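You operate a simulated robot arm through the tools that you are given. There is no shell and no other tool.

You are at the controls of a simulated robot arm. One attempt, no reset.

JOB
Change the stop pin to the gap on the machine card.
Fine: the old pin goes into the free hole of the pin stand; lower the roller to check the gap on the gauge, then raise it.

The check looks at the end state, three seconds after you hand in, the way a careful person would. Anything else that was tipped, shoved, dropped, spilled or broken makes it a failure.

ROBOT AND FRAMES
A 7-joint arm with a two-finger parallel gripper, fixed in place. Base frame: the origin is on the floor under the middle of its stand, x ahead of it, y to its left, z up. Units: m, degrees, N and s.
It reaches about 1.247 m from its shoulder. Its first joint turns from -132.0 to 132.0 degrees. Payload 3.91 kg.
Tool frame: the origin (TCP) lies between the finger pads and is the grasp point; the fingertips stand 0.03 m ahead of it; z points along the fingers, y is the line along which they close. The gripper opens to 0.11 m. The fingers are 0.02 m wide and 0.01 m thick; the gripper's body (0.048 by 0.112 m) begins 0.055 m behind the TCP.
Orientation is told as [roll, pitch, yaw] about the base's x, y, z axes, in that order, counted from this pose: with the fingers straight down and closing along the base's y, the tool's x points along the base's -x, its y along +y and its z along -z.

CONTROLS
- The arm moves only by the tool play_rows. Its argument "moves" is a list of rows, each a list of 6 numbers: the shift along the tool's x, y, z in m, then the turn, a rotation vector about the tool's x, y, z in degrees. In form: [[dx, dy, dz, wx, wy, wz], ...]. A call has 1 to 20 rows; each row is the pose to reach, as a shift and turn from the pose commanded when the call began, along the tool's axes at that moment. "fingers" is the finger opening in m, from 0 to 0.11, set as the call begins (left out, the last holds). Rows are played at 5 a second. More than 0.05 m and 8.6 degrees between two rows, or a gripper value outside its range, and nothing of the call is played. Where a pose cannot be reached the arm comes as near as it can. A force on the tool above 90 N (or 10 N above the force at the start of the call, whichever is more), or a blocked arm, ends the call early, and 0.2 s more pass. Each finger travels about 0.108 m/s and halts on what it meets, pressing with about 41 N; the grip force reading is that of the motor and also rises with nothing between the fingers. The clock runs only during rows and for 0.2 s after the last one: add rows that repeat a pose to give the fingers time. The reply holds the time, the measured pose of the TCP, the force on the tool along the base axes, the opening and the grip force, in the units named above and with some noise, with the torque about the TCP (base axes, N m) and any sound that the robot's microphone picked up.
- Cameras (640 x 400 px; columns grow to the right, rows downward): "scene" is fixed at [0.4006, 0.4994, 1.4098]; the picture's right is [0.37, -0.93, 0.00], its down [-0.58, -0.23, -0.78] and it looks along [0.73, 0.29, -0.62] (base axes); focal length 214 px, centre (320, 200). "wrist" rides on the gripper at [0.072, 0.017, -0.103] in the tool frame; the picture's right is [-0.23, 0.97, 0.00], its down [-0.76, -0.18, -0.62] and it looks along [-0.61, -0.14, 0.78] (tool axes); focal length 222 px, centre (320, 200). There is no depth. A picture from a camera that has moved, and an enlarged one, comes with that camera's place and axes in the base frame and with its lens.
- snapshot(camera): a new picture of that camera. It takes no simulated time.
- enlarge(camera, box): a new picture of the part [left, top, right, bottom] of that camera's present view, enlarged. It takes no simulated time.
- job_done(): hands the job in; it is judged then, once.

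Places have to be worked out from the pictures, the camera data and where the tool is seen. Open the gripper and draw the arm clear of the work before you hand the job in, unless the task says otherwise.

The tools are called after ">>>" by a JSON object that holds its "name" and its "arguments". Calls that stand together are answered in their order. play_rows: Moves the arm, as the interface text tells. Its arguments: {"type":"object","properties":{"moves":{"type":"array","items":{"type":"array","items":{"type":"number"}}},"fingers":{"type":"number"}},"required":["moves"]} The other tools are called the same way: snapshot (camera) takes a picture; enlarge (camera, box) takes an enlarged picture of a part of a camera's view; job_done () hands the job in.

At the start:

```text
t: 0.0
eef_pos: [0.2095, 0.4986, 1.4402]
ee_rot: [0.2, -0.1, 0.0]
ft_force: [-0.9, 1.2, 0.5]
wrist_torque: [0.01, -0.01, 0.03]
finger_gap: 0.1104
grasp_force: 0.1
```

scene: 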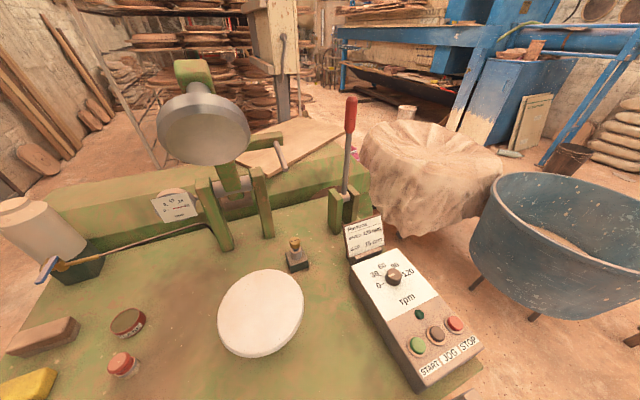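
wrist: 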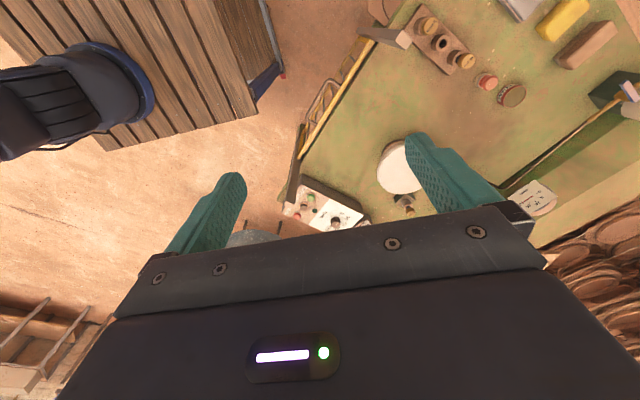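

I start by looking closely at the machine card, the gauge, the stop pin and the pin stand.

>>> {"name": "enlarge", "arguments": {"camera": "scene", "box": [320, 200, 400, 270]}}

>>> {"name": "enlarge", "arguments": {"camera": "scene", "box": [140, 180, 220, 230]}}

>>> {"name": "enlarge", "arguments": {"camera": "scene", "box": [150, 50, 390, 290]}}

>>> {"name": "enlarge", "arguments": {"camera": "wrist", "box": [360, 0, 560, 120]}}

>>> {"name": "enlarge", "arguments": {"camera": "scene", "box": [0, 230, 180, 400]}}

```text
5.71 times, centred on (360, 235) of scene
camera zoom: at [0.4006, 0.4994, 1.4098], right [0.37, -0.93, 0.0], down [-0.58, -0.23, -0.78], along [0.73, 0.29, -0.62], focal length 1226 px, centre (91, 0)
```

zoom: 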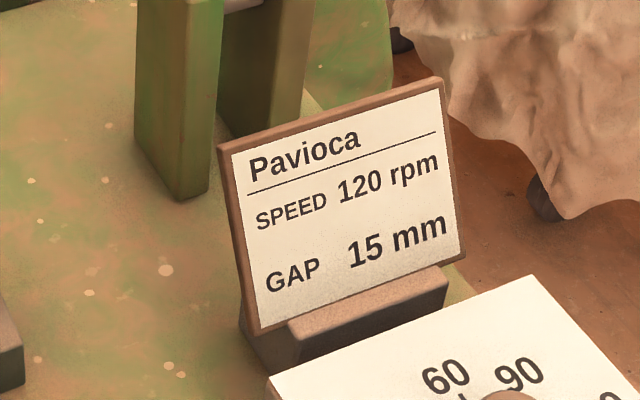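

```text
8.00 times, centred on (180, 205) of scene
camera zoom: at [0.4006, 0.4994, 1.4098], right [0.37, -0.93, 0.0], down [-0.58, -0.23, -0.78], along [0.73, 0.29, -0.62], focal length 1716 px, centre (1440, 160)
```

zoom: 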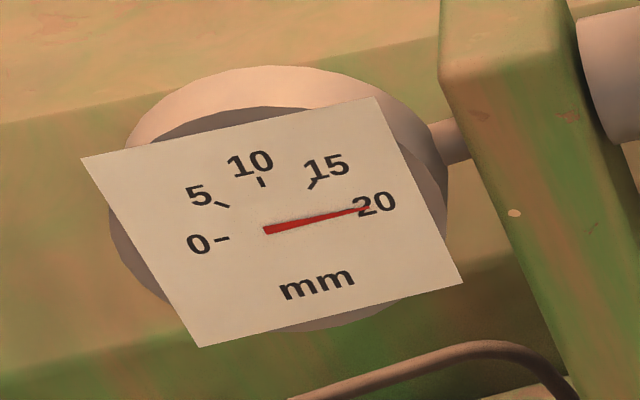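

```text
1.67 times, centred on (270, 170) of scene
camera zoom: at [0.4006, 0.4994, 1.4098], right [0.37, -0.93, 0.0], down [-0.58, -0.23, -0.78], along [0.73, 0.29, -0.62], focal length 358 px, centre (403, 250)
```

zoom: 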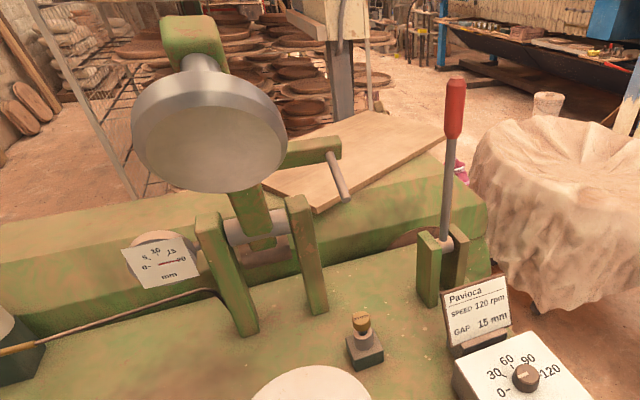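

```text
3.20 times, centred on (460, 60) of wrist
camera zoom: at [0.1371, 0.5153, 1.5424], right [0.23, 0.97, 0.0], down [0.76, -0.18, 0.62], along [0.61, -0.14, -0.78], focal length 711 px, centre (-128, 648)
```

zoom: 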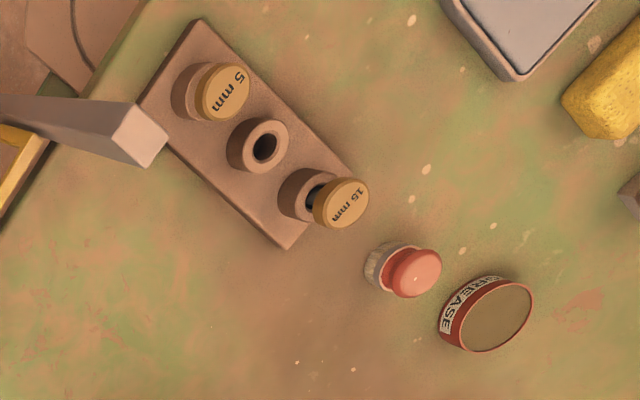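

```text
2.35 times, centred on (90, 315) of scene
camera zoom: at [0.4006, 0.4994, 1.4098], right [0.37, -0.93, 0.0], down [-0.58, -0.23, -0.78], along [0.73, 0.29, -0.62], focal length 505 px, centre (861, -71)
```

zoom: 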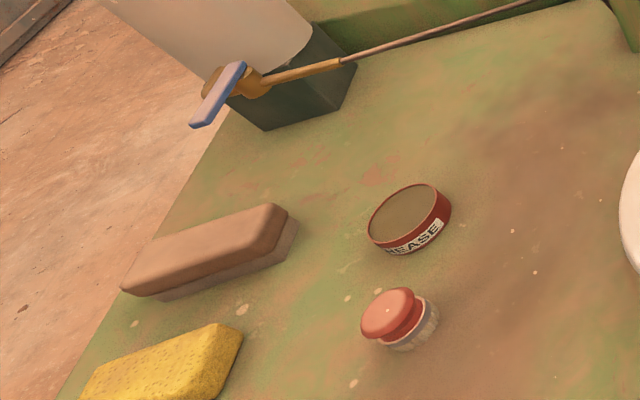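

The card says GAP 15 mm; the stand holds 5 mm and 15 mm pins with the middle hole free. I look closer at the pin now in the stop block, the lever and the roller arm.

>>> {"name": "enlarge", "arguments": {"camera": "scene", "box": [270, 225, 330, 280]}}

>>> {"name": "enlarge", "arguments": {"camera": "scene", "box": [150, 50, 310, 150]}}

>>> {"name": "enlarge", "arguments": {"camera": "scene", "box": [190, 130, 310, 260]}}

>>> {"name": "enlarge", "arguments": {"camera": "scene", "box": [310, 90, 400, 250]}}

>>> {"name": "enlarge", "arguments": {"camera": "scene", "box": [340, 230, 500, 400]}}

>>> {"name": "enlarge", "arguments": {"camera": "wrist", "box": [270, 0, 640, 240]}}

```text
7.27 times, centred on (300, 252) of scene
camera zoom: at [0.4006, 0.4994, 1.4098], right [0.37, -0.93, 0.0], down [-0.58, -0.23, -0.78], along [0.73, 0.29, -0.62], focal length 1560 px, centre (466, -182)
```

zoom: 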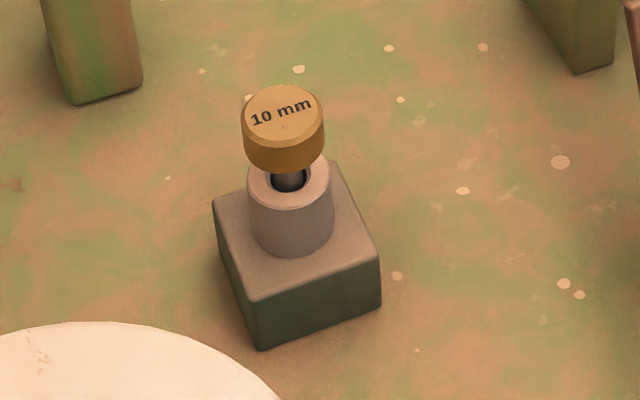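

```text
4.00 times, centred on (230, 100) of scene
camera zoom: at [0.4006, 0.4994, 1.4098], right [0.37, -0.93, 0.0], down [-0.58, -0.23, -0.78], along [0.73, 0.29, -0.62], focal length 858 px, centre (680, 600)
```

zoom: 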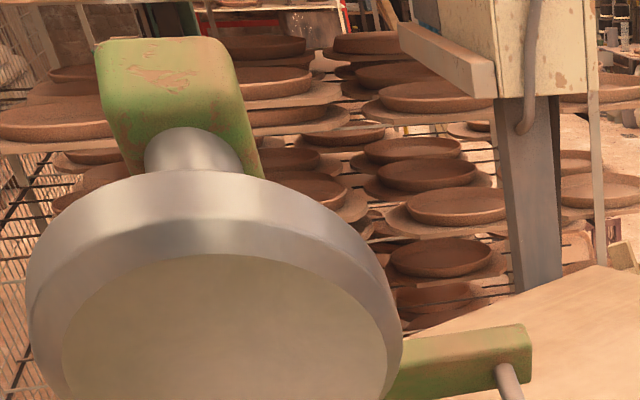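

```text
3.08 times, centred on (250, 195) of scene
camera zoom: at [0.4006, 0.4994, 1.4098], right [0.37, -0.93, 0.0], down [-0.58, -0.23, -0.78], along [0.73, 0.29, -0.62], focal length 660 px, centre (535, 215)
```

zoom: 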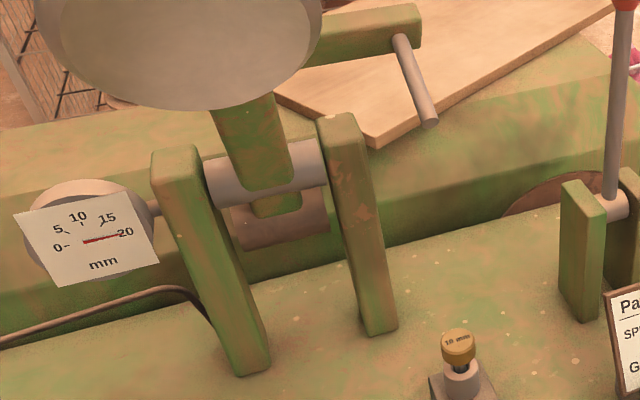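

```text
2.50 times, centred on (355, 170) of scene
camera zoom: at [0.4006, 0.4994, 1.4098], right [0.37, -0.93, 0.0], down [-0.58, -0.23, -0.78], along [0.73, 0.29, -0.62], focal length 536 px, centre (232, 275)
```

zoom: 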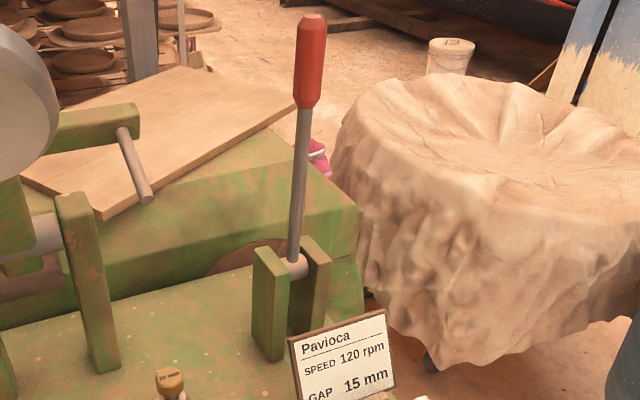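

```text
2.35 times, centred on (420, 315) of scene
camera zoom: at [0.4006, 0.4994, 1.4098], right [0.37, -0.93, 0.0], down [-0.58, -0.23, -0.78], along [0.73, 0.29, -0.62], focal length 505 px, centre (85, -71)
```

zoom: 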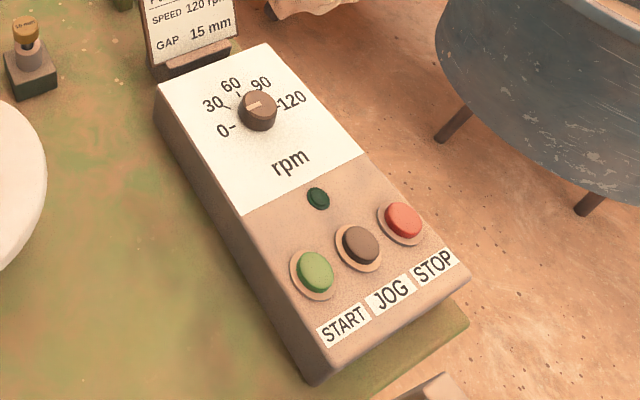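

```text
1.67 times, centred on (455, 120) of wrist
camera zoom: at [0.1371, 0.5153, 1.5424], right [0.23, 0.97, 0.0], down [0.76, -0.18, 0.62], along [0.61, -0.14, -0.78], focal length 370 px, centre (95, 333)
```

zoom: 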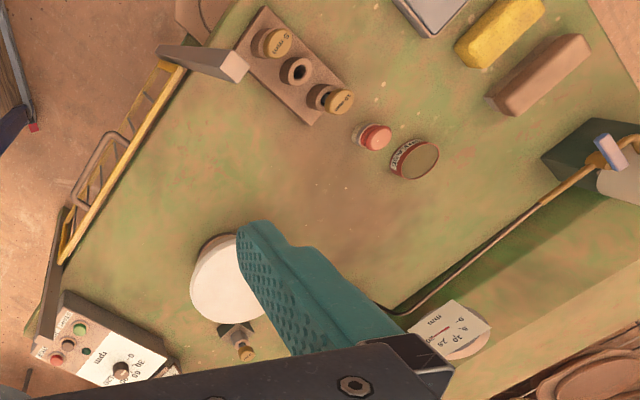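

The 10 mm pin sits in the stop block and must go to the free middle hole of the stand, and the 15 mm pin goes in its place. I move the arm high above the stand to get a closer view of it.

>>> {"name": "play_rows", "arguments": {"moves": [[0.015, 0.037, 0.018, 0, 0, 0], [0.03, 0.075, 0.036, 0, 0, 0], [0.045, 0.112, 0.054, 0, 0, 0], [0.06, 0.15, 0.072, 0, 0, 0], [0.075, 0.187, 0.09, 0, 0, 0], [0.09, 0.225, 0.108, 0, 0, 0], [0.105, 0.262, 0.126, 0, 0, 0], [0.12, 0.3, 0.144, 0, 0, 0], [0.12, 0.3, 0.144, 0, 0, 0]]}}

>>> {"name": "snapshot", "arguments": {"camera": "wrist"}}

>>> {"name": "snapshot", "arguments": {"camera": "scene"}}

```text
t: 2.0
eef_pos: [0.0906, 0.8008, 1.2956]
ee_rot: [0.3, 0.0, 0.1]
ft_force: [0.4, 0.2, 0.4]
wrist_torque: [0.0, -0.01, 0.0]
finger_gap: 0.1098
grasp_force: 0.1
```

```text
taken
camera wrist: at [0.0175, 0.8178, 1.399], right [0.23, 0.97, 0.0], down [0.76, -0.18, 0.62], along [0.61, -0.14, -0.78], focal length 222 px, centre (320, 200)
```

wrist: 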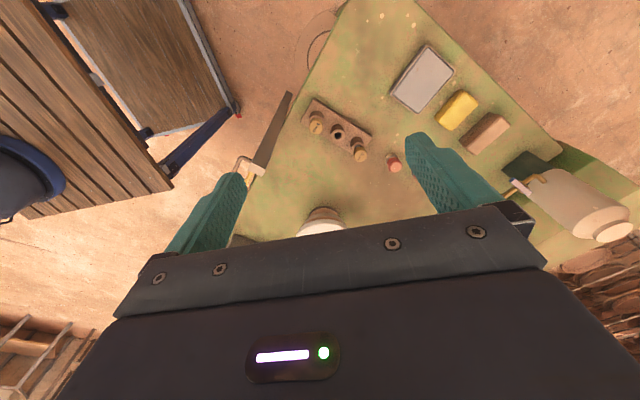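

```text
taken
```

scene: 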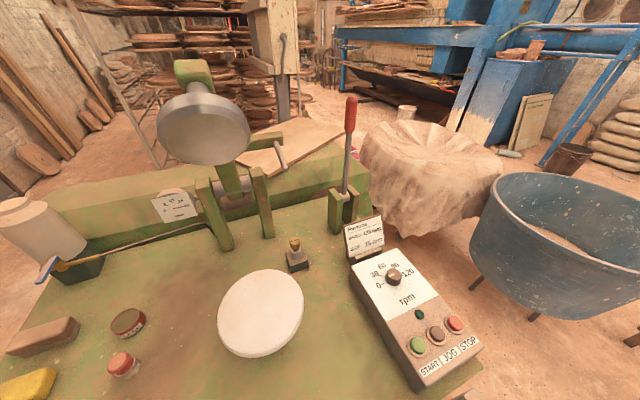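

The stand is visible now near (340,130). I enlarge it to read the pins and measure positions.

>>> {"name": "enlarge", "arguments": {"camera": "wrist", "box": [290, 80, 410, 180]}}

>>> {"name": "enlarge", "arguments": {"camera": "wrist", "box": [220, 0, 520, 240]}}

```text
4.00 times, centred on (350, 130) of wrist
camera zoom: at [0.0175, 0.8178, 1.399], right [0.23, 0.97, 0.0], down [0.76, -0.18, 0.62], along [0.61, -0.14, -0.78], focal length 888 px, centre (200, 480)
```

zoom: 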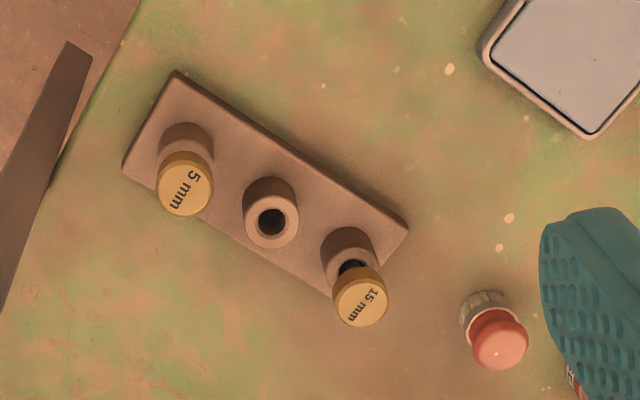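

```text
1.67 times, centred on (370, 120) of wrist
camera zoom: at [0.0175, 0.8178, 1.399], right [0.23, 0.97, 0.0], down [0.76, -0.18, 0.62], along [0.61, -0.14, -0.78], focal length 370 px, centre (237, 333)
```

zoom: 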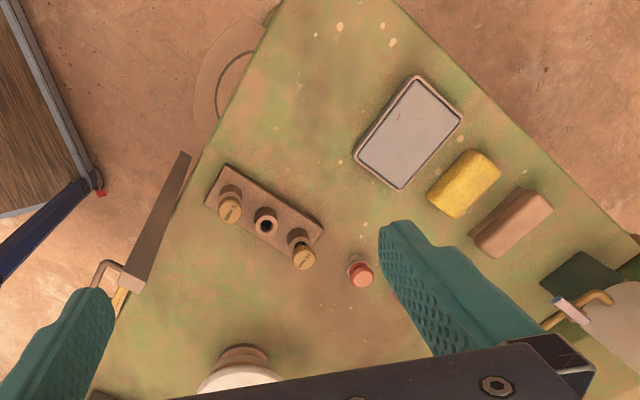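

The stand row runs roughly along (+x,+y) at 45°, with the middle hole near (0.25, 0.81, 0.85) and the 15 mm head near (0.30, 0.86, 0.90). I now go to a viewpoint facing the machine with the tool yawed 45° to locate the stop block, roller arm and lever.

>>> {"name": "play_rows", "arguments": {"moves": [[-0.026, -0.032, -0.005, 0, 0, -3.75], [-0.052, -0.063, -0.009, 0, 0, -7.5], [-0.078, -0.095, -0.014, 0, 0, -11.25], [-0.103, -0.127, -0.018, 0, 0, -15], [-0.129, -0.158, -0.023, 0, 0, -18.75], [-0.155, -0.19, -0.028, 0, 0, -22.5], [-0.181, -0.222, -0.032, 0, 0, -26.25], [-0.207, -0.253, -0.037, 0, 0, -30], [-0.233, -0.285, -0.041, 0, 0, -33.75], [-0.258, -0.317, -0.046, 0, 0, -37.5], [-0.284, -0.348, -0.05, 0, 0, -41.25], [-0.31, -0.38, -0.055, 0, 0, -45], [-0.31, -0.38, -0.055, 0, 0, -45]]}}

>>> {"name": "snapshot", "arguments": {"camera": "wrist"}}

>>> {"name": "snapshot", "arguments": {"camera": "scene"}}

```text
t: 4.8
eef_pos: [0.3995, 0.4196, 1.3503]
ee_rot: [0.2, -0.2, 45.1]
ft_force: [0.0, 0.8, 0.3]
wrist_torque: [0.01, -0.03, -0.01]
finger_gap: 0.1099
grasp_force: 0.1
```

```text
taken
camera wrist: at [0.3363, 0.3793, 1.4526], right [-0.53, 0.85, 0.0], down [0.66, 0.41, 0.62], along [0.53, 0.33, -0.78], focal length 222 px, centre (320, 200)
```

wrist: 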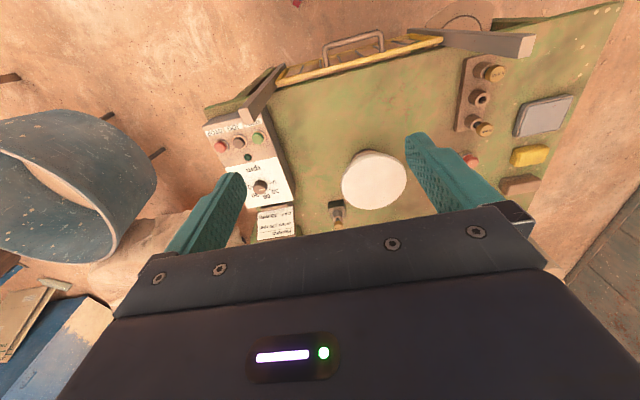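

```text
taken
```

scene: 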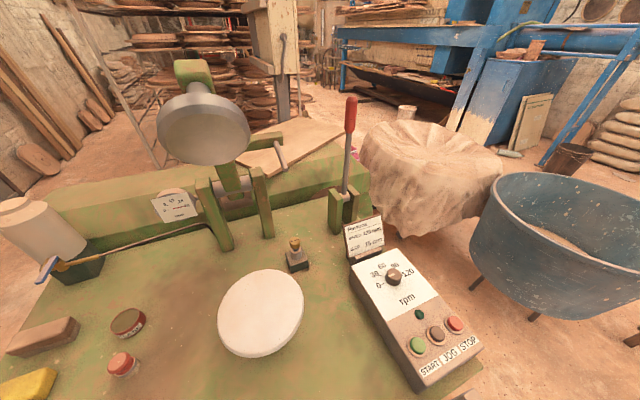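

The gripper hides the far part of the machine. I tilt the tool by 45° so the camera looks forward to the roller arm and lever.

>>> {"name": "play_rows", "arguments": {"moves": [[0, 0, 0, 0, -7.5, 0], [0, 0, 0, 0, -15, 0], [0, 0, 0, 0, -22.5, 0], [0, 0, 0, 0, -30, 0], [0, 0, 0, 0, -37.5, 0], [0, 0, 0, 0, -45, 0], [0, 0, 0, 0, -45, 0]]}}

>>> {"name": "snapshot", "arguments": {"camera": "wrist"}}

```text
t: 6.4
eef_pos: [0.3997, 0.4192, 1.3506]
ee_rot: [0.2, -45.2, 45.0]
ft_force: [0.1, 0.4, -0.6]
wrist_torque: [0.01, 0.02, -0.03]
finger_gap: 0.1102
grasp_force: 0.1
```

```text
taken
camera wrist: at [0.2996, 0.3435, 1.3713], right [-0.58, 0.8, 0.16], down [0.19, -0.06, 0.98], along [0.79, 0.6, -0.12], focal length 222 px, centre (320, 200)
```

wrist: 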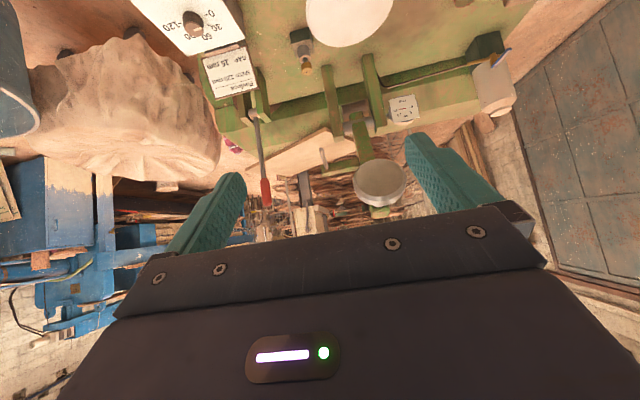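

This view shows the lever, roller and stop block together. I enlarge parts to measure.

>>> {"name": "enlarge", "arguments": {"camera": "wrist", "box": [200, 0, 440, 220]}}

>>> {"name": "enlarge", "arguments": {"camera": "wrist", "box": [300, 60, 430, 220]}}

>>> {"name": "enlarge", "arguments": {"camera": "wrist", "box": [210, 70, 310, 220]}}

```text
1.82 times, centred on (320, 110) of wrist
camera zoom: at [0.2996, 0.3435, 1.3713], right [-0.58, 0.8, 0.16], down [0.19, -0.06, 0.98], along [0.79, 0.6, -0.12], focal length 404 px, centre (320, 364)
```

zoom: 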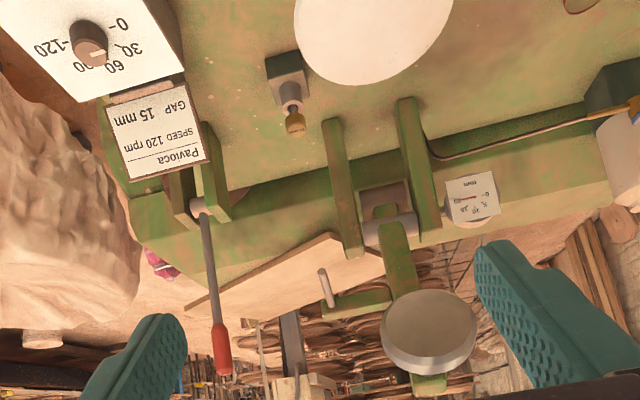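

```text
2.50 times, centred on (365, 140) of wrist
camera zoom: at [0.2996, 0.3435, 1.3713], right [-0.58, 0.8, 0.16], down [0.19, -0.06, 0.98], along [0.79, 0.6, -0.12], focal length 555 px, centre (208, 350)
```

zoom: 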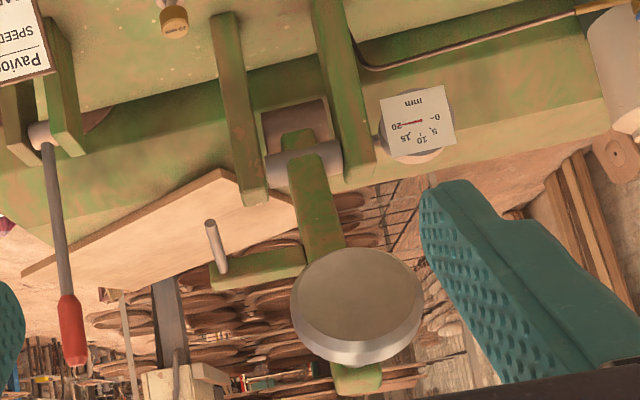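

```text
2.67 times, centred on (260, 145) of wrist
camera zoom: at [0.2996, 0.3435, 1.3713], right [-0.58, 0.8, 0.16], down [0.19, -0.06, 0.98], along [0.79, 0.6, -0.12], focal length 592 px, centre (480, 347)
```

zoom: 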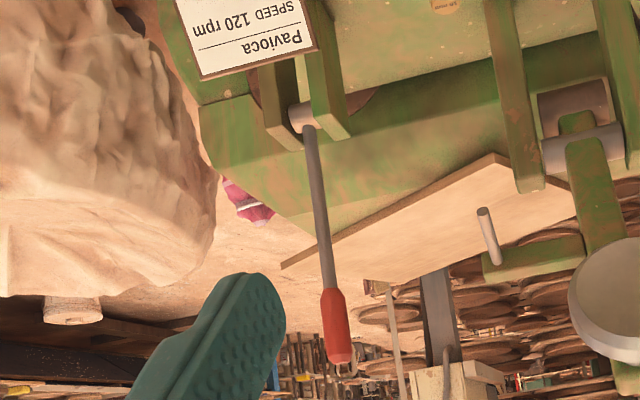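

Estimates: lever pivot about (1.01, 0.64, 0.94), lever top (1.04, 0.66, 1.26); the stop rod's tip hangs about 0.25 m above the stop pin (~(0.78, 0.73)), so I must reach the pin with a tilted hand. I turn the tool 180° about its own axis, so the camera is on the upper side, in two halves.

>>> {"name": "play_rows", "arguments": {"moves": [[0, 0, 0, 0, 0, 8], [0, 0, 0, 0, 0, 16], [0, 0, 0, 0, 0, 24], [0, 0, 0, 0, 0, 32], [0, 0, 0, 0, 0, 40], [0, 0, 0, 0, 0, 48], [0, 0, 0, 0, 0, 56], [0, 0, 0, 0, 0, 64], [0, 0, 0, 0, 0, 72], [0, 0, 0, 0, 0, 80], [0, 0, 0, 0, 0, 88], [0, 0, 0, 0, 0, 90]]}}

>>> {"name": "snapshot", "arguments": {"camera": "wrist"}}

```text
t: 9.0
eef_pos: [0.4003, 0.4182, 1.3495]
ee_rot: [45.1, 0.2, -45.0]
ft_force: [-0.1, 0.4, -0.3]
wrist_torque: [-0.02, 0.03, -0.01]
finger_gap: 0.11
grasp_force: 0.0
```

```text
taken
camera wrist: at [0.3056, 0.4272, 1.4346], right [0.65, 0.32, 0.69], down [0.14, -0.94, 0.31], along [0.75, -0.11, -0.65], focal length 222 px, centre (320, 200)
```

wrist: 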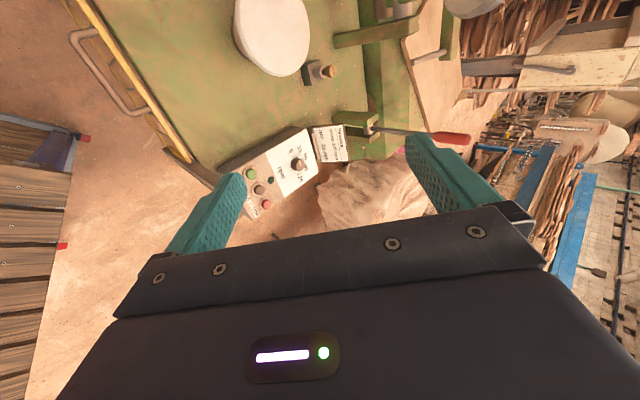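

The first 90° went fine; I continue with the other 90°.

>>> {"name": "play_rows", "arguments": {"moves": [[0, 0, 0, 0, 0, 8], [0, 0, 0, 0, 0, 16], [0, 0, 0, 0, 0, 24], [0, 0, 0, 0, 0, 32], [0, 0, 0, 0, 0, 40], [0, 0, 0, 0, 0, 48], [0, 0, 0, 0, 0, 56], [0, 0, 0, 0, 0, 64], [0, 0, 0, 0, 0, 72], [0, 0, 0, 0, 0, 80], [0, 0, 0, 0, 0, 88], [0, 0, 0, 0, 0, 90], [0, 0, 0, 0, 0, 90]]}}

>>> {"name": "snapshot", "arguments": {"camera": "wrist"}}

>>> {"name": "snapshot", "arguments": {"camera": "scene"}}

```text
t: 11.8
eef_pos: [0.4003, 0.4194, 1.3516]
ee_rot: [-0.4, 45.1, -135.3]
ft_force: [0.1, -0.5, -0.2]
wrist_torque: [0.01, 0.0, -0.03]
finger_gap: 0.1101
grasp_force: 0.1
```

```text
taken
camera wrist: at [0.3963, 0.3912, 1.4743], right [0.58, -0.8, -0.16], down [-0.82, -0.57, -0.1], along [-0.01, 0.19, -0.98], focal length 222 px, centre (320, 200)
```

wrist: 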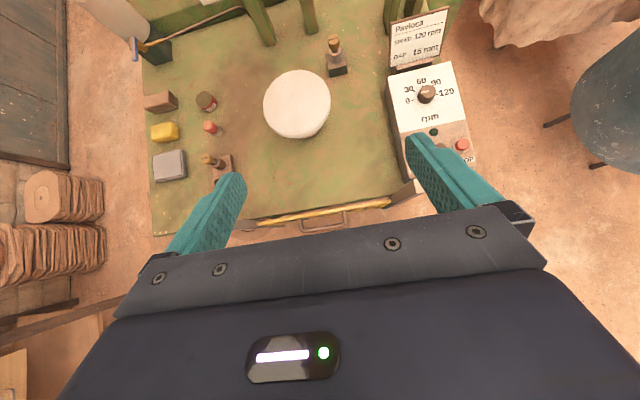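

```text
taken
```

scene: 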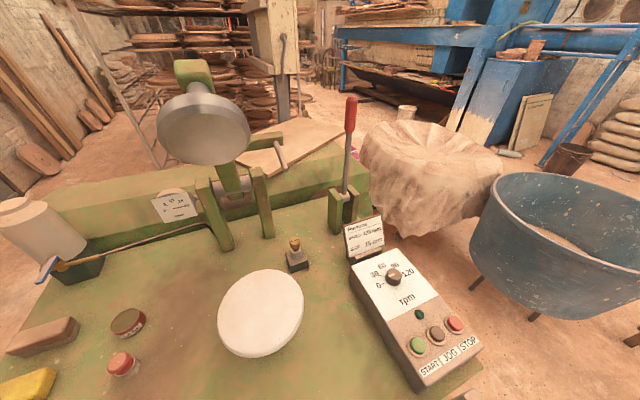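

The flipped orientation works and gives a clear top-down view. I descend toward the stop block to about (0.66, 0.61, 1.08) for a close look.

>>> {"name": "play_rows", "arguments": {"moves": [[0.003, 0.005, 0.042, 0, 0, 0], [0.007, 0.01, 0.083, 0, 0, 0], [0.01, 0.015, 0.125, 0, 0, 0], [0.014, 0.02, 0.166, 0, 0, 0], [0.017, 0.025, 0.208, 0, 0, 0], [0.02, 0.03, 0.25, 0, 0, 0], [0.024, 0.035, 0.291, 0, 0, 0], [0.027, 0.04, 0.333, 0, 0, 0], [0.031, 0.045, 0.374, 0, 0, 0], [0.034, 0.05, 0.416, 0, 0, 0], [0.034, 0.05, 0.416, 0, 0, 0]]}}

>>> {"name": "snapshot", "arguments": {"camera": "wrist"}}

>>> {"name": "snapshot", "arguments": {"camera": "scene"}}

```text
t: 14.2
eef_pos: [0.6607, 0.6113, 1.0815]
ee_rot: [-0.2, 45.1, -135.1]
ft_force: [-0.6, 0.3, -0.3]
wrist_torque: [0.01, 0.01, 0.0]
finger_gap: 0.1098
grasp_force: 0.0
```

```text
taken
camera wrist: at [0.6573, 0.5832, 1.2051], right [0.58, -0.8, -0.16], down [-0.82, -0.57, -0.1], along [-0.01, 0.19, -0.98], focal length 222 px, centre (320, 200)
```

wrist: 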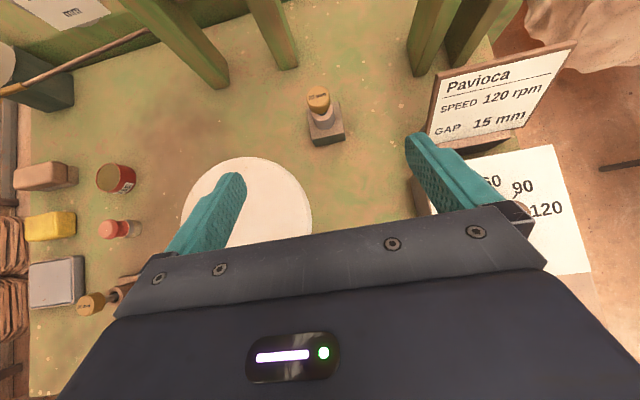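

```text
taken
```

scene: 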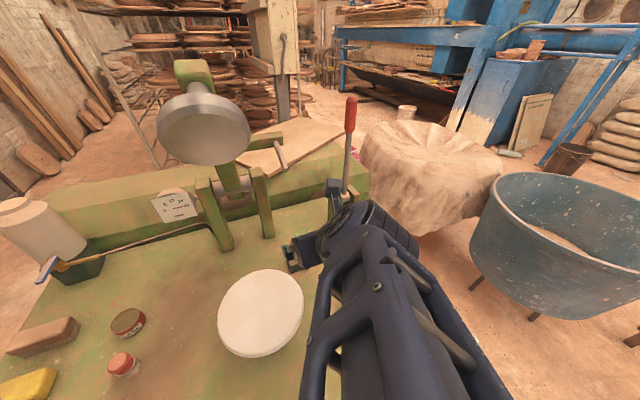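

Pin block now visible close up. I enlarge the pin to measure head, neck and socket, and check arm clearance over the card.

>>> {"name": "enlarge", "arguments": {"camera": "wrist", "box": [285, 75, 365, 155]}}

>>> {"name": "enlarge", "arguments": {"camera": "scene", "box": [260, 160, 520, 400]}}

```text
5.00 times, centred on (325, 115) of wrist
camera zoom: at [0.6573, 0.5832, 1.2051], right [0.58, -0.8, -0.16], down [-0.82, -0.57, -0.1], along [-0.01, 0.19, -0.98], focal length 1111 px, centre (295, 625)
```

zoom: 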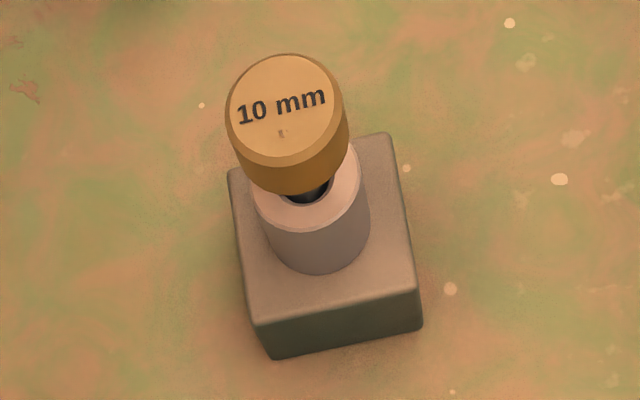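

```text
1.67 times, centred on (390, 280) of scene
camera zoom: at [0.4006, 0.4994, 1.4098], right [0.37, -0.93, 0.0], down [-0.58, -0.23, -0.78], along [0.73, 0.29, -0.62], focal length 358 px, centre (203, 67)
```

zoom: 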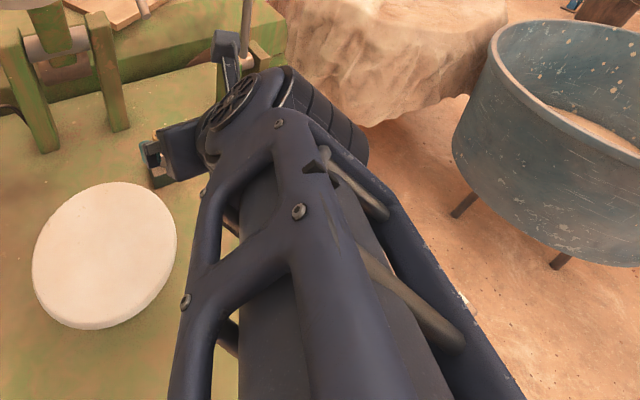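

The 10 mm head is about 30 mm wide, axis near (0.765, 0.721), head between z≈0.907 and 0.925, socket top about 0.885. I move to a pre-grasp point 8 cm back along the fingers with a 6 cm opening and re-measure.

>>> {"name": "play_rows", "arguments": {"moves": [[-0.0026, -0.0009, 0.0335, 0, 0, 0], [-0.0052, -0.0018, 0.0669, 0, 0, 0], [-0.0078, -0.0028, 0.1004, 0, 0, 0], [-0.0104, -0.0037, 0.1338, 0, 0, 0], [-0.0104, -0.0037, 0.1338, 0, 0, 0]], "fingers": 0.06}}

>>> {"name": "snapshot", "arguments": {"camera": "wrist"}}

>>> {"name": "enlarge", "arguments": {"camera": "wrist", "box": [240, 70, 400, 230]}}

>>> {"name": "snapshot", "arguments": {"camera": "scene"}}

```text
t: 15.4
eef_pos: [0.7198, 0.6741, 0.9792]
ee_rot: [-0.3, 45.1, -135.0]
ft_force: [0.4, -0.7, 0.6]
wrist_torque: [0.01, 0.03, -0.01]
finger_gap: 0.0601
grasp_force: 0.1
```

```text
taken
camera wrist: at [0.7151, 0.6476, 1.1023], right [0.58, -0.8, -0.16], down [-0.82, -0.57, -0.1], along [-0.01, 0.19, -0.98], focal length 222 px, centre (320, 200)
```

wrist: 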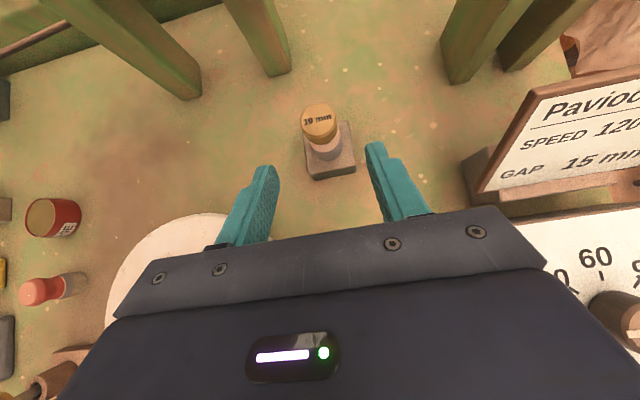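

```text
2.50 times, centred on (320, 150) of wrist
camera zoom: at [0.7151, 0.6476, 1.1023], right [0.58, -0.8, -0.16], down [-0.82, -0.57, -0.1], along [-0.01, 0.19, -0.98], focal length 555 px, centre (320, 325)
```

zoom: 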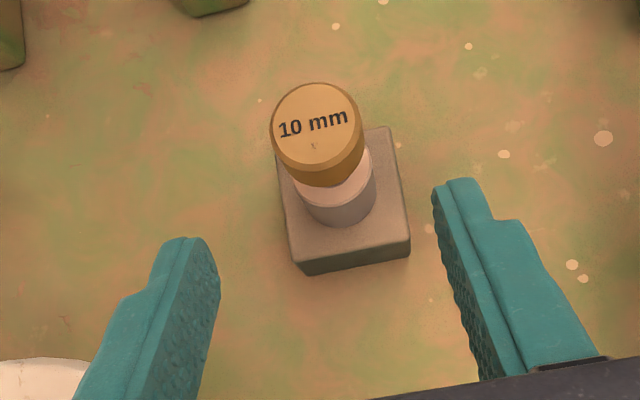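

```text
taken
```

scene: 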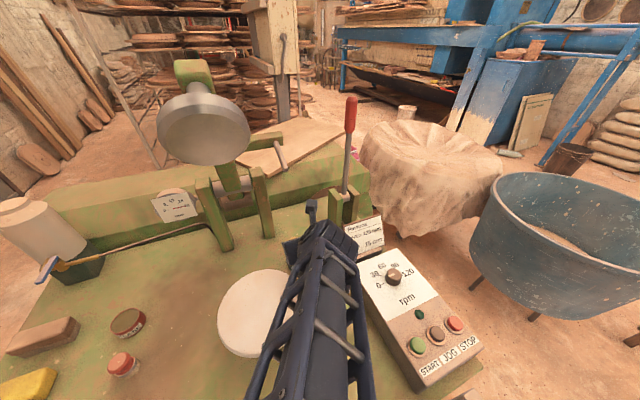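

The head looks centred between the fingers; refined estimate axis (0.7675, 0.7235), head top ~0.922. I advance 8.5 cm along the fingers around the head and check before closing.

>>> {"name": "play_rows", "arguments": {"moves": [[0.0004, -0.0002, 0.02, 0, 0, 0], [0.0008, -0.0004, 0.04, 0, 0, 0], [0.0012, -0.0006, 0.06, 0, 0, 0], [0.0014, -0.0007, 0.073, 0, 0, 0], [0.0016, -0.0008, 0.085, 0, 0, 0], [0.0016, -0.0008, 0.085, 0, 0, 0]]}}

>>> {"name": "enlarge", "arguments": {"camera": "wrist", "box": [240, 100, 400, 230]}}

>>> {"name": "snapshot", "arguments": {"camera": "scene"}}

```text
t: 16.8
eef_pos: [0.76, 0.7195, 0.9188]
ee_rot: [-0.1, 45.1, -135.1]
ft_force: [-0.1, -0.1, -0.3]
wrist_torque: [-0.03, 0.0, 0.01]
finger_gap: 0.0599
grasp_force: 0.1
```

```text
3.08 times, centred on (320, 165) of wrist
camera zoom: at [0.7573, 0.6914, 1.0424], right [0.58, -0.8, -0.16], down [-0.82, -0.57, -0.1], along [-0.01, 0.19, -0.98], focal length 684 px, centre (320, 308)
```

zoom: 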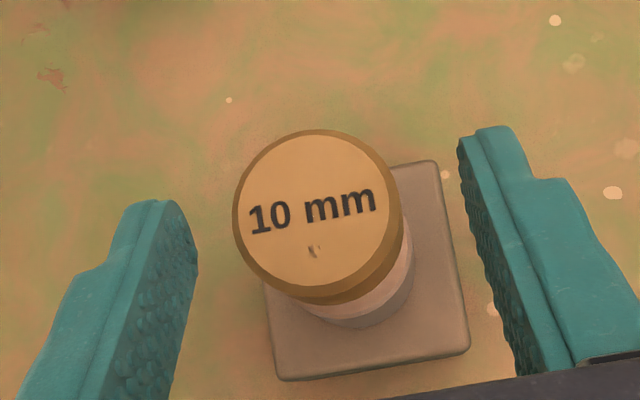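

```text
taken
```

scene: 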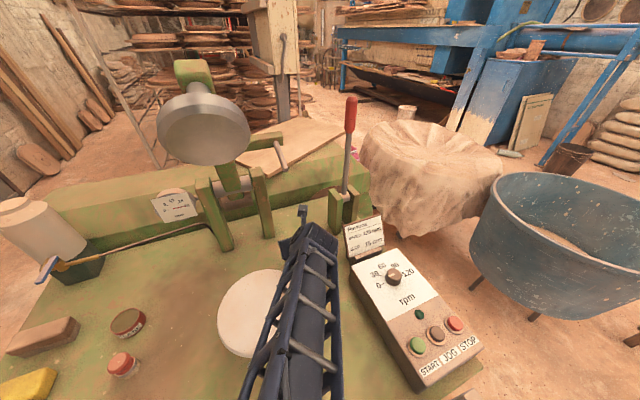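

The head sits between the fingers, top at about z 0.923, centred. I close the gripper on it.

>>> {"name": "play_rows", "arguments": {"moves": [[0, 0, 0, 0, 0, 0], [0, 0, 0, 0, 0, 0], [0, 0, 0, 0, 0, 0], [0, 0, 0, 0, 0, 0]], "fingers": 0.0}}

>>> {"name": "enlarge", "arguments": {"camera": "wrist", "box": [240, 100, 400, 230]}}

```text
t: 17.8
eef_pos: [0.761, 0.7192, 0.9191]
ee_rot: [-0.2, 45.2, -135.0]
ft_force: [-0.2, 0.3, 0.5]
wrist_torque: [-0.02, 0.0, -0.01]
finger_gap: 0.0328
grasp_force: 40.8
```

```text
3.08 times, centred on (320, 165) of wrist
camera zoom: at [0.7573, 0.6912, 1.0425], right [0.58, -0.8, -0.16], down [-0.82, -0.57, -0.1], along [-0.01, 0.19, -0.98], focal length 684 px, centre (320, 308)
```

zoom: 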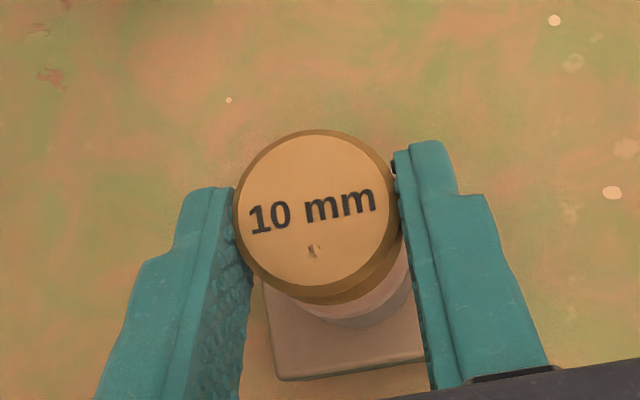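

Gripped: opening 32.8 mm with 41 N. I lift straight up slowly by 3 cm and check.

>>> {"name": "play_rows", "arguments": {"moves": [[0.0035, 0, -0.0035, 0, 0, 0], [0.0071, 0, -0.0071, 0, 0, 0], [0.0106, 0, -0.0106, 0, 0, 0], [0.0141, 0, -0.0141, 0, 0, 0], [0.0177, 0, -0.0177, 0, 0, 0], [0.0212, 0, -0.0212, 0, 0, 0], [0.0212, 0, -0.0212, 0, 0, 0]]}}

>>> {"name": "enlarge", "arguments": {"camera": "wrist", "box": [240, 100, 400, 230]}}

>>> {"name": "enlarge", "arguments": {"camera": "scene", "box": [240, 180, 360, 290]}}

```text
t: 19.4
eef_pos: [0.7612, 0.7184, 0.9508]
ee_rot: [-0.2, 45.2, -135.0]
ft_force: [-0.8, 1.0, -1.2]
wrist_torque: [0.01, 0.0, -0.01]
finger_gap: 0.0328
grasp_force: 41.3
```

```text
3.08 times, centred on (320, 165) of wrist
camera zoom: at [0.7579, 0.6909, 1.0736], right [0.58, -0.8, -0.16], down [-0.82, -0.57, -0.1], along [-0.01, 0.19, -0.98], focal length 684 px, centre (320, 308)
```

zoom: 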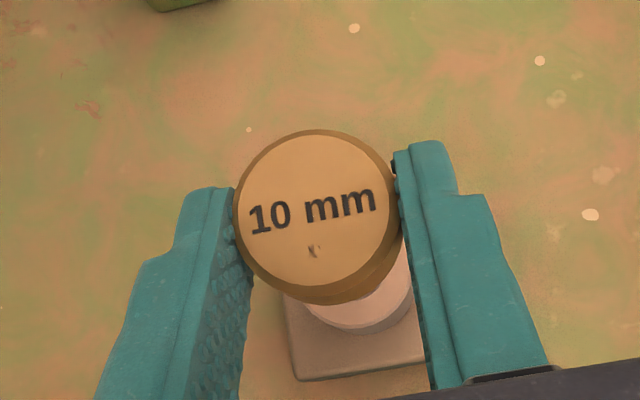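

```text
3.64 times, centred on (300, 235) of scene
camera zoom: at [0.4006, 0.4994, 1.4098], right [0.37, -0.93, 0.0], down [-0.58, -0.23, -0.78], along [0.73, 0.29, -0.62], focal length 780 px, centre (393, 73)
```

zoom: 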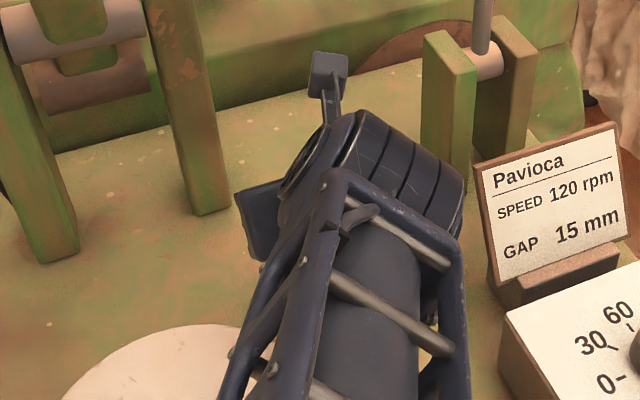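

Pin rises cleanly with no resistance. I raise another 2.5 cm (total 5.5 cm), watching that the camera bracket stays below the stop rod.

>>> {"name": "play_rows", "arguments": {"moves": [[0.0035, 0, -0.0035, 0, 0, 0], [0.0071, 0, -0.0071, 0, 0, 0], [0.0106, 0, -0.0106, 0, 0, 0], [0.0141, 0, -0.0141, 0, 0, 0], [0.0177, 0, -0.0177, 0, 0, 0], [0.0177, 0, -0.0177, 0, 0, 0]]}}

>>> {"name": "enlarge", "arguments": {"camera": "wrist", "box": [240, 100, 400, 230]}}

>>> {"name": "enlarge", "arguments": {"camera": "scene", "box": [220, 100, 380, 290]}}

```text
t: 20.8
eef_pos: [0.7621, 0.7188, 0.9756]
ee_rot: [-0.3, 45.1, -135.1]
ft_force: [-0.5, -0.5, -2.1]
wrist_torque: [-0.02, 0.02, -0.01]
finger_gap: 0.0331
grasp_force: 40.8
```

```text
3.08 times, centred on (320, 165) of wrist
camera zoom: at [0.758, 0.691, 1.098], right [0.58, -0.8, -0.16], down [-0.82, -0.57, -0.1], along [-0.01, 0.19, -0.98], focal length 684 px, centre (320, 308)
```

zoom: 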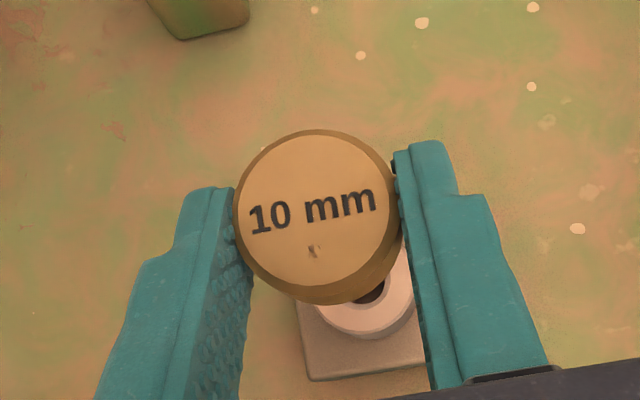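

```text
2.11 times, centred on (300, 195) of scene
camera zoom: at [0.4006, 0.4994, 1.4098], right [0.37, -0.93, 0.0], down [-0.58, -0.23, -0.78], along [0.73, 0.29, -0.62], focal length 452 px, centre (362, 210)
```

zoom: 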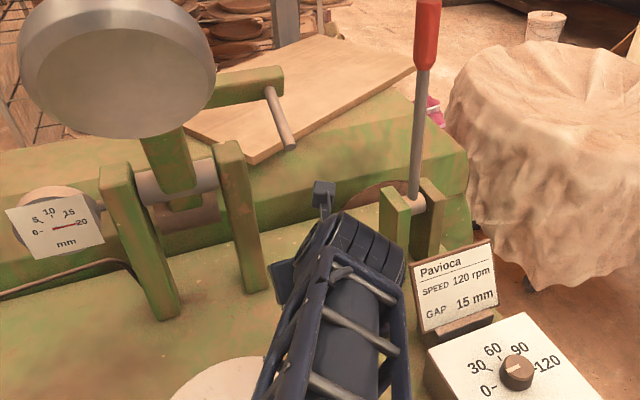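

The socket hole is now visible below the head, so the shank seems almost or fully out. I lift 1 cm more straight up, then draw back gently toward the robot.

>>> {"name": "play_rows", "arguments": {"moves": [[0.0035, 0, -0.0035, 0, 0, 0], [0.0071, 0, -0.0071, 0, 0, 0], [0.0071, 0, -0.0071, 0, 0, 0]]}}

>>> {"name": "enlarge", "arguments": {"camera": "wrist", "box": [240, 100, 400, 230]}}

>>> {"name": "enlarge", "arguments": {"camera": "scene", "box": [220, 100, 380, 290]}}

```text
t: 21.6
eef_pos: [0.761, 0.7189, 0.9849]
ee_rot: [-0.2, 45.1, -135.1]
ft_force: [0.0, 0.1, -1.7]
wrist_torque: [-0.01, -0.01, 0.0]
finger_gap: 0.0326
grasp_force: 40.9
```

```text
3.08 times, centred on (320, 165) of wrist
camera zoom: at [0.7576, 0.6908, 1.108], right [0.58, -0.8, -0.16], down [-0.82, -0.57, -0.1], along [-0.01, 0.19, -0.98], focal length 684 px, centre (320, 308)
```

zoom: 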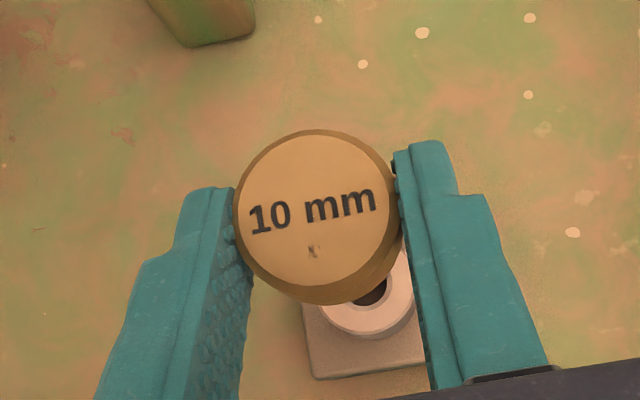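

```text
2.11 times, centred on (300, 195) of scene
camera zoom: at [0.4006, 0.4994, 1.4098], right [0.37, -0.93, 0.0], down [-0.58, -0.23, -0.78], along [0.73, 0.29, -0.62], focal length 452 px, centre (362, 210)
```

zoom: 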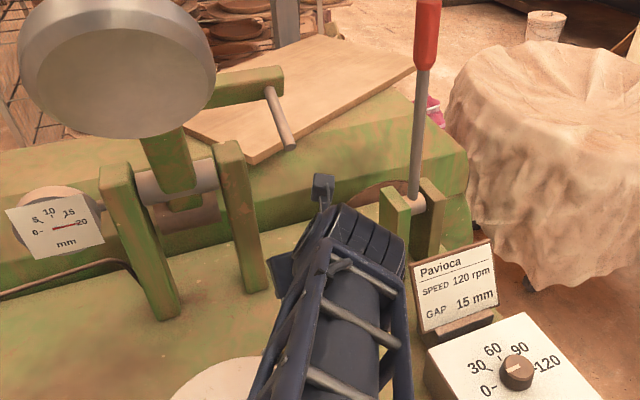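

Force is just the pin's weight (~1.7 N). I draw back horizontally in small steps, watching the force.

>>> {"name": "play_rows", "arguments": {"moves": [[-0.0018, 0, -0.0018, 0, 0, 0], [-0.0035, 0, -0.0035, 0, 0, 0], [-0.0053, 0, -0.0053, 0, 0, 0], [-0.0071, 0, -0.0071, 0, 0, 0]]}}

>>> {"name": "enlarge", "arguments": {"camera": "wrist", "box": [240, 100, 400, 230]}}

```text
t: 22.6
eef_pos: [0.7543, 0.7114, 0.985]
ee_rot: [-0.2, 45.2, -135.2]
ft_force: [1.0, 0.5, -2.1]
wrist_torque: [0.0, -0.02, 0.0]
finger_gap: 0.0329
grasp_force: 41.2
```

```text
3.08 times, centred on (320, 165) of wrist
camera zoom: at [0.7509, 0.6835, 1.1085], right [0.58, -0.8, -0.16], down [-0.82, -0.57, -0.1], along [-0.01, 0.19, -0.98], focal length 684 px, centre (320, 308)
```

zoom: 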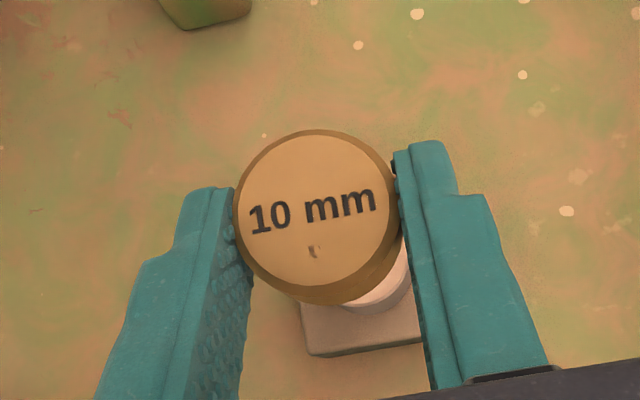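

The pin is free of the socket. I back away 7 cm more at the same height to see the empty stop socket clearly for reference.

>>> {"name": "play_rows", "arguments": {"moves": [[-0.01, 0, -0.01, 0, 0, 0], [-0.02, 0, -0.02, 0, 0, 0], [-0.03, 0, -0.03, 0, 0, 0], [-0.04, 0, -0.04, 0, 0, 0], [-0.0495, 0, -0.0495, 0, 0, 0], [-0.0495, 0, -0.0495, 0, 0, 0]]}}

>>> {"name": "snapshot", "arguments": {"camera": "wrist"}}

>>> {"name": "enlarge", "arguments": {"camera": "wrist", "box": [280, 60, 380, 150]}}

>>> {"name": "enlarge", "arguments": {"camera": "scene", "box": [240, 180, 360, 290]}}

```text
t: 24.0
eef_pos: [0.7046, 0.6599, 0.9844]
ee_rot: [-0.1, 45.1, -135.1]
ft_force: [-0.4, -0.1, -0.7]
wrist_torque: [0.01, 0.02, 0.02]
finger_gap: 0.0328
grasp_force: 41.2
```

```text
taken
camera wrist: at [0.7009, 0.6334, 1.1081], right [0.58, -0.8, -0.16], down [-0.82, -0.57, -0.1], along [-0.01, 0.19, -0.98], focal length 222 px, centre (320, 200)
```

wrist: 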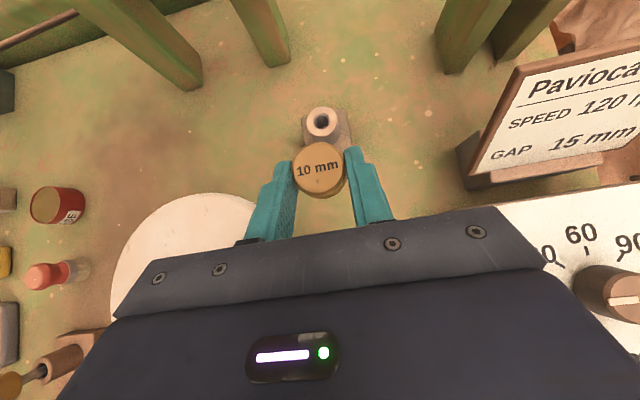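

```text
4.44 times, centred on (330, 105) of wrist
camera zoom: at [0.7009, 0.6334, 1.1081], right [0.58, -0.8, -0.16], down [-0.82, -0.57, -0.1], along [-0.01, 0.19, -0.98], focal length 987 px, centre (276, 622)
```

zoom: 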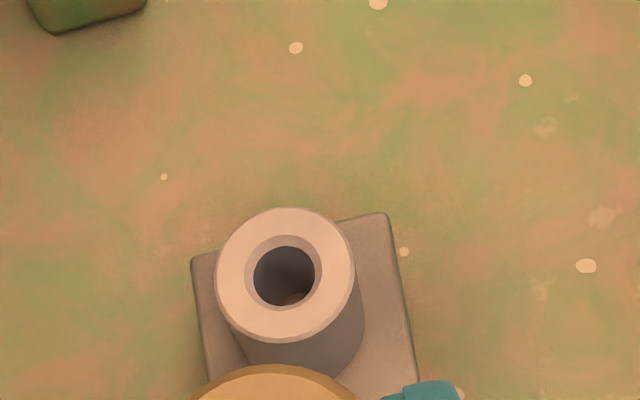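

```text
3.64 times, centred on (300, 235) of scene
camera zoom: at [0.4006, 0.4994, 1.4098], right [0.37, -0.93, 0.0], down [-0.58, -0.23, -0.78], along [0.73, 0.29, -0.62], focal length 780 px, centre (393, 73)
```

zoom: 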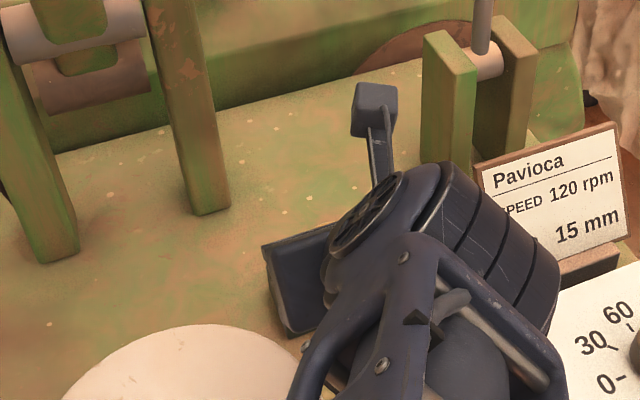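

The empty stop socket is clear: axis about (0.770, 0.727), rim z≈0.872, with a chamfered hole. A tall post stands near the stand at about (0.196, 0.658, top 1.06), so at the stand I will lean the hand more toward −x (yaw −160°). I travel up and over to the stand at a safe height.

>>> {"name": "play_rows", "arguments": {"moves": [[0.007, -0.0063, -0.0399, 0, 0, 0], [0.0139, -0.0126, -0.0798, 0, 0, 0], [0.0209, -0.0189, -0.1196, 0, 0, 0], [0.0278, -0.0252, -0.1595, 0, 0, 0], [0.0348, -0.0315, -0.1994, 0, 0, 0], [0.0241, -0.0679, -0.2101, -1.47, 0, 1.47], [0.0134, -0.1042, -0.2208, -2.95, 0, 2.95], [0.0027, -0.1406, -0.2315, -4.42, 0, 4.42], [-0.008, -0.1769, -0.2422, -5.89, 0, 5.89], [-0.0187, -0.2133, -0.2529, -7.37, 0, 7.37], [-0.0295, -0.2497, -0.2637, -8.84, 0, 8.84], [-0.0402, -0.286, -0.2744, -10.31, 0, 10.31], [-0.0509, -0.3224, -0.2851, -11.79, 0, 11.79], [-0.0616, -0.3587, -0.2958, -13.26, 0, 13.26], [-0.0723, -0.3951, -0.3065, -14.73, 0, 14.73], [-0.083, -0.4314, -0.3172, -16.21, 0, 16.21], [-0.0937, -0.4678, -0.3279, -17.68, 0, 17.68], [-0.0937, -0.4678, -0.3279, -17.68, 0, 17.68]]}}

>>> {"name": "snapshot", "arguments": {"camera": "wrist"}}

>>> {"name": "snapshot", "arguments": {"camera": "scene"}}

```text
t: 27.8
eef_pos: [0.3204, 0.6262, 1.1486]
ee_rot: [0.1, 45.1, -148.9]
ft_force: [0.3, 0.0, -1.0]
wrist_torque: [-0.01, 0.0, -0.01]
finger_gap: 0.0331
grasp_force: 40.8
out of reach, approached as far as the arm can: row 12, 13, 14, 15, 16, 17, 18
```

```text
taken
camera wrist: at [0.3095, 0.6011, 1.2709], right [0.36, -0.92, -0.16], down [-0.93, -0.35, -0.1], along [0.03, 0.19, -0.98], focal length 222 px, centre (320, 200)
```

wrist: 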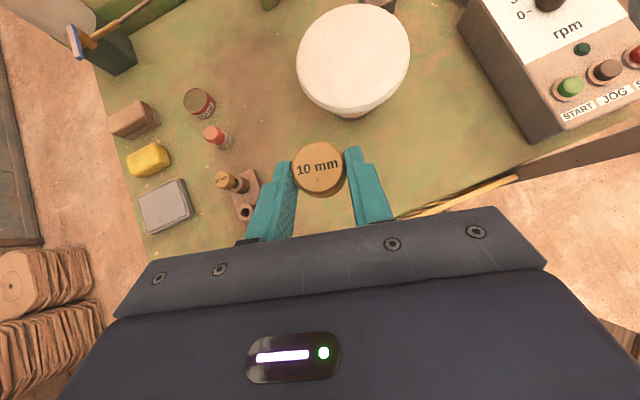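

```text
taken
```

scene: 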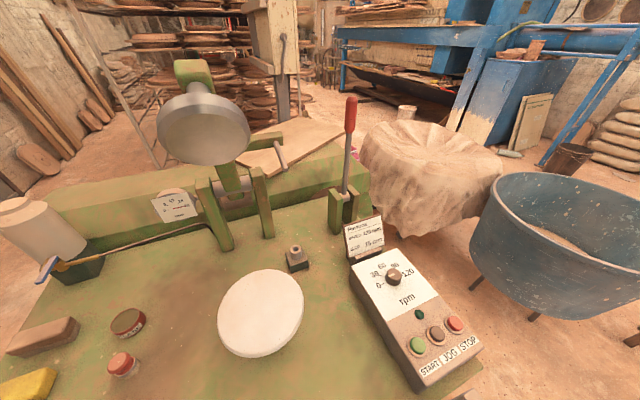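

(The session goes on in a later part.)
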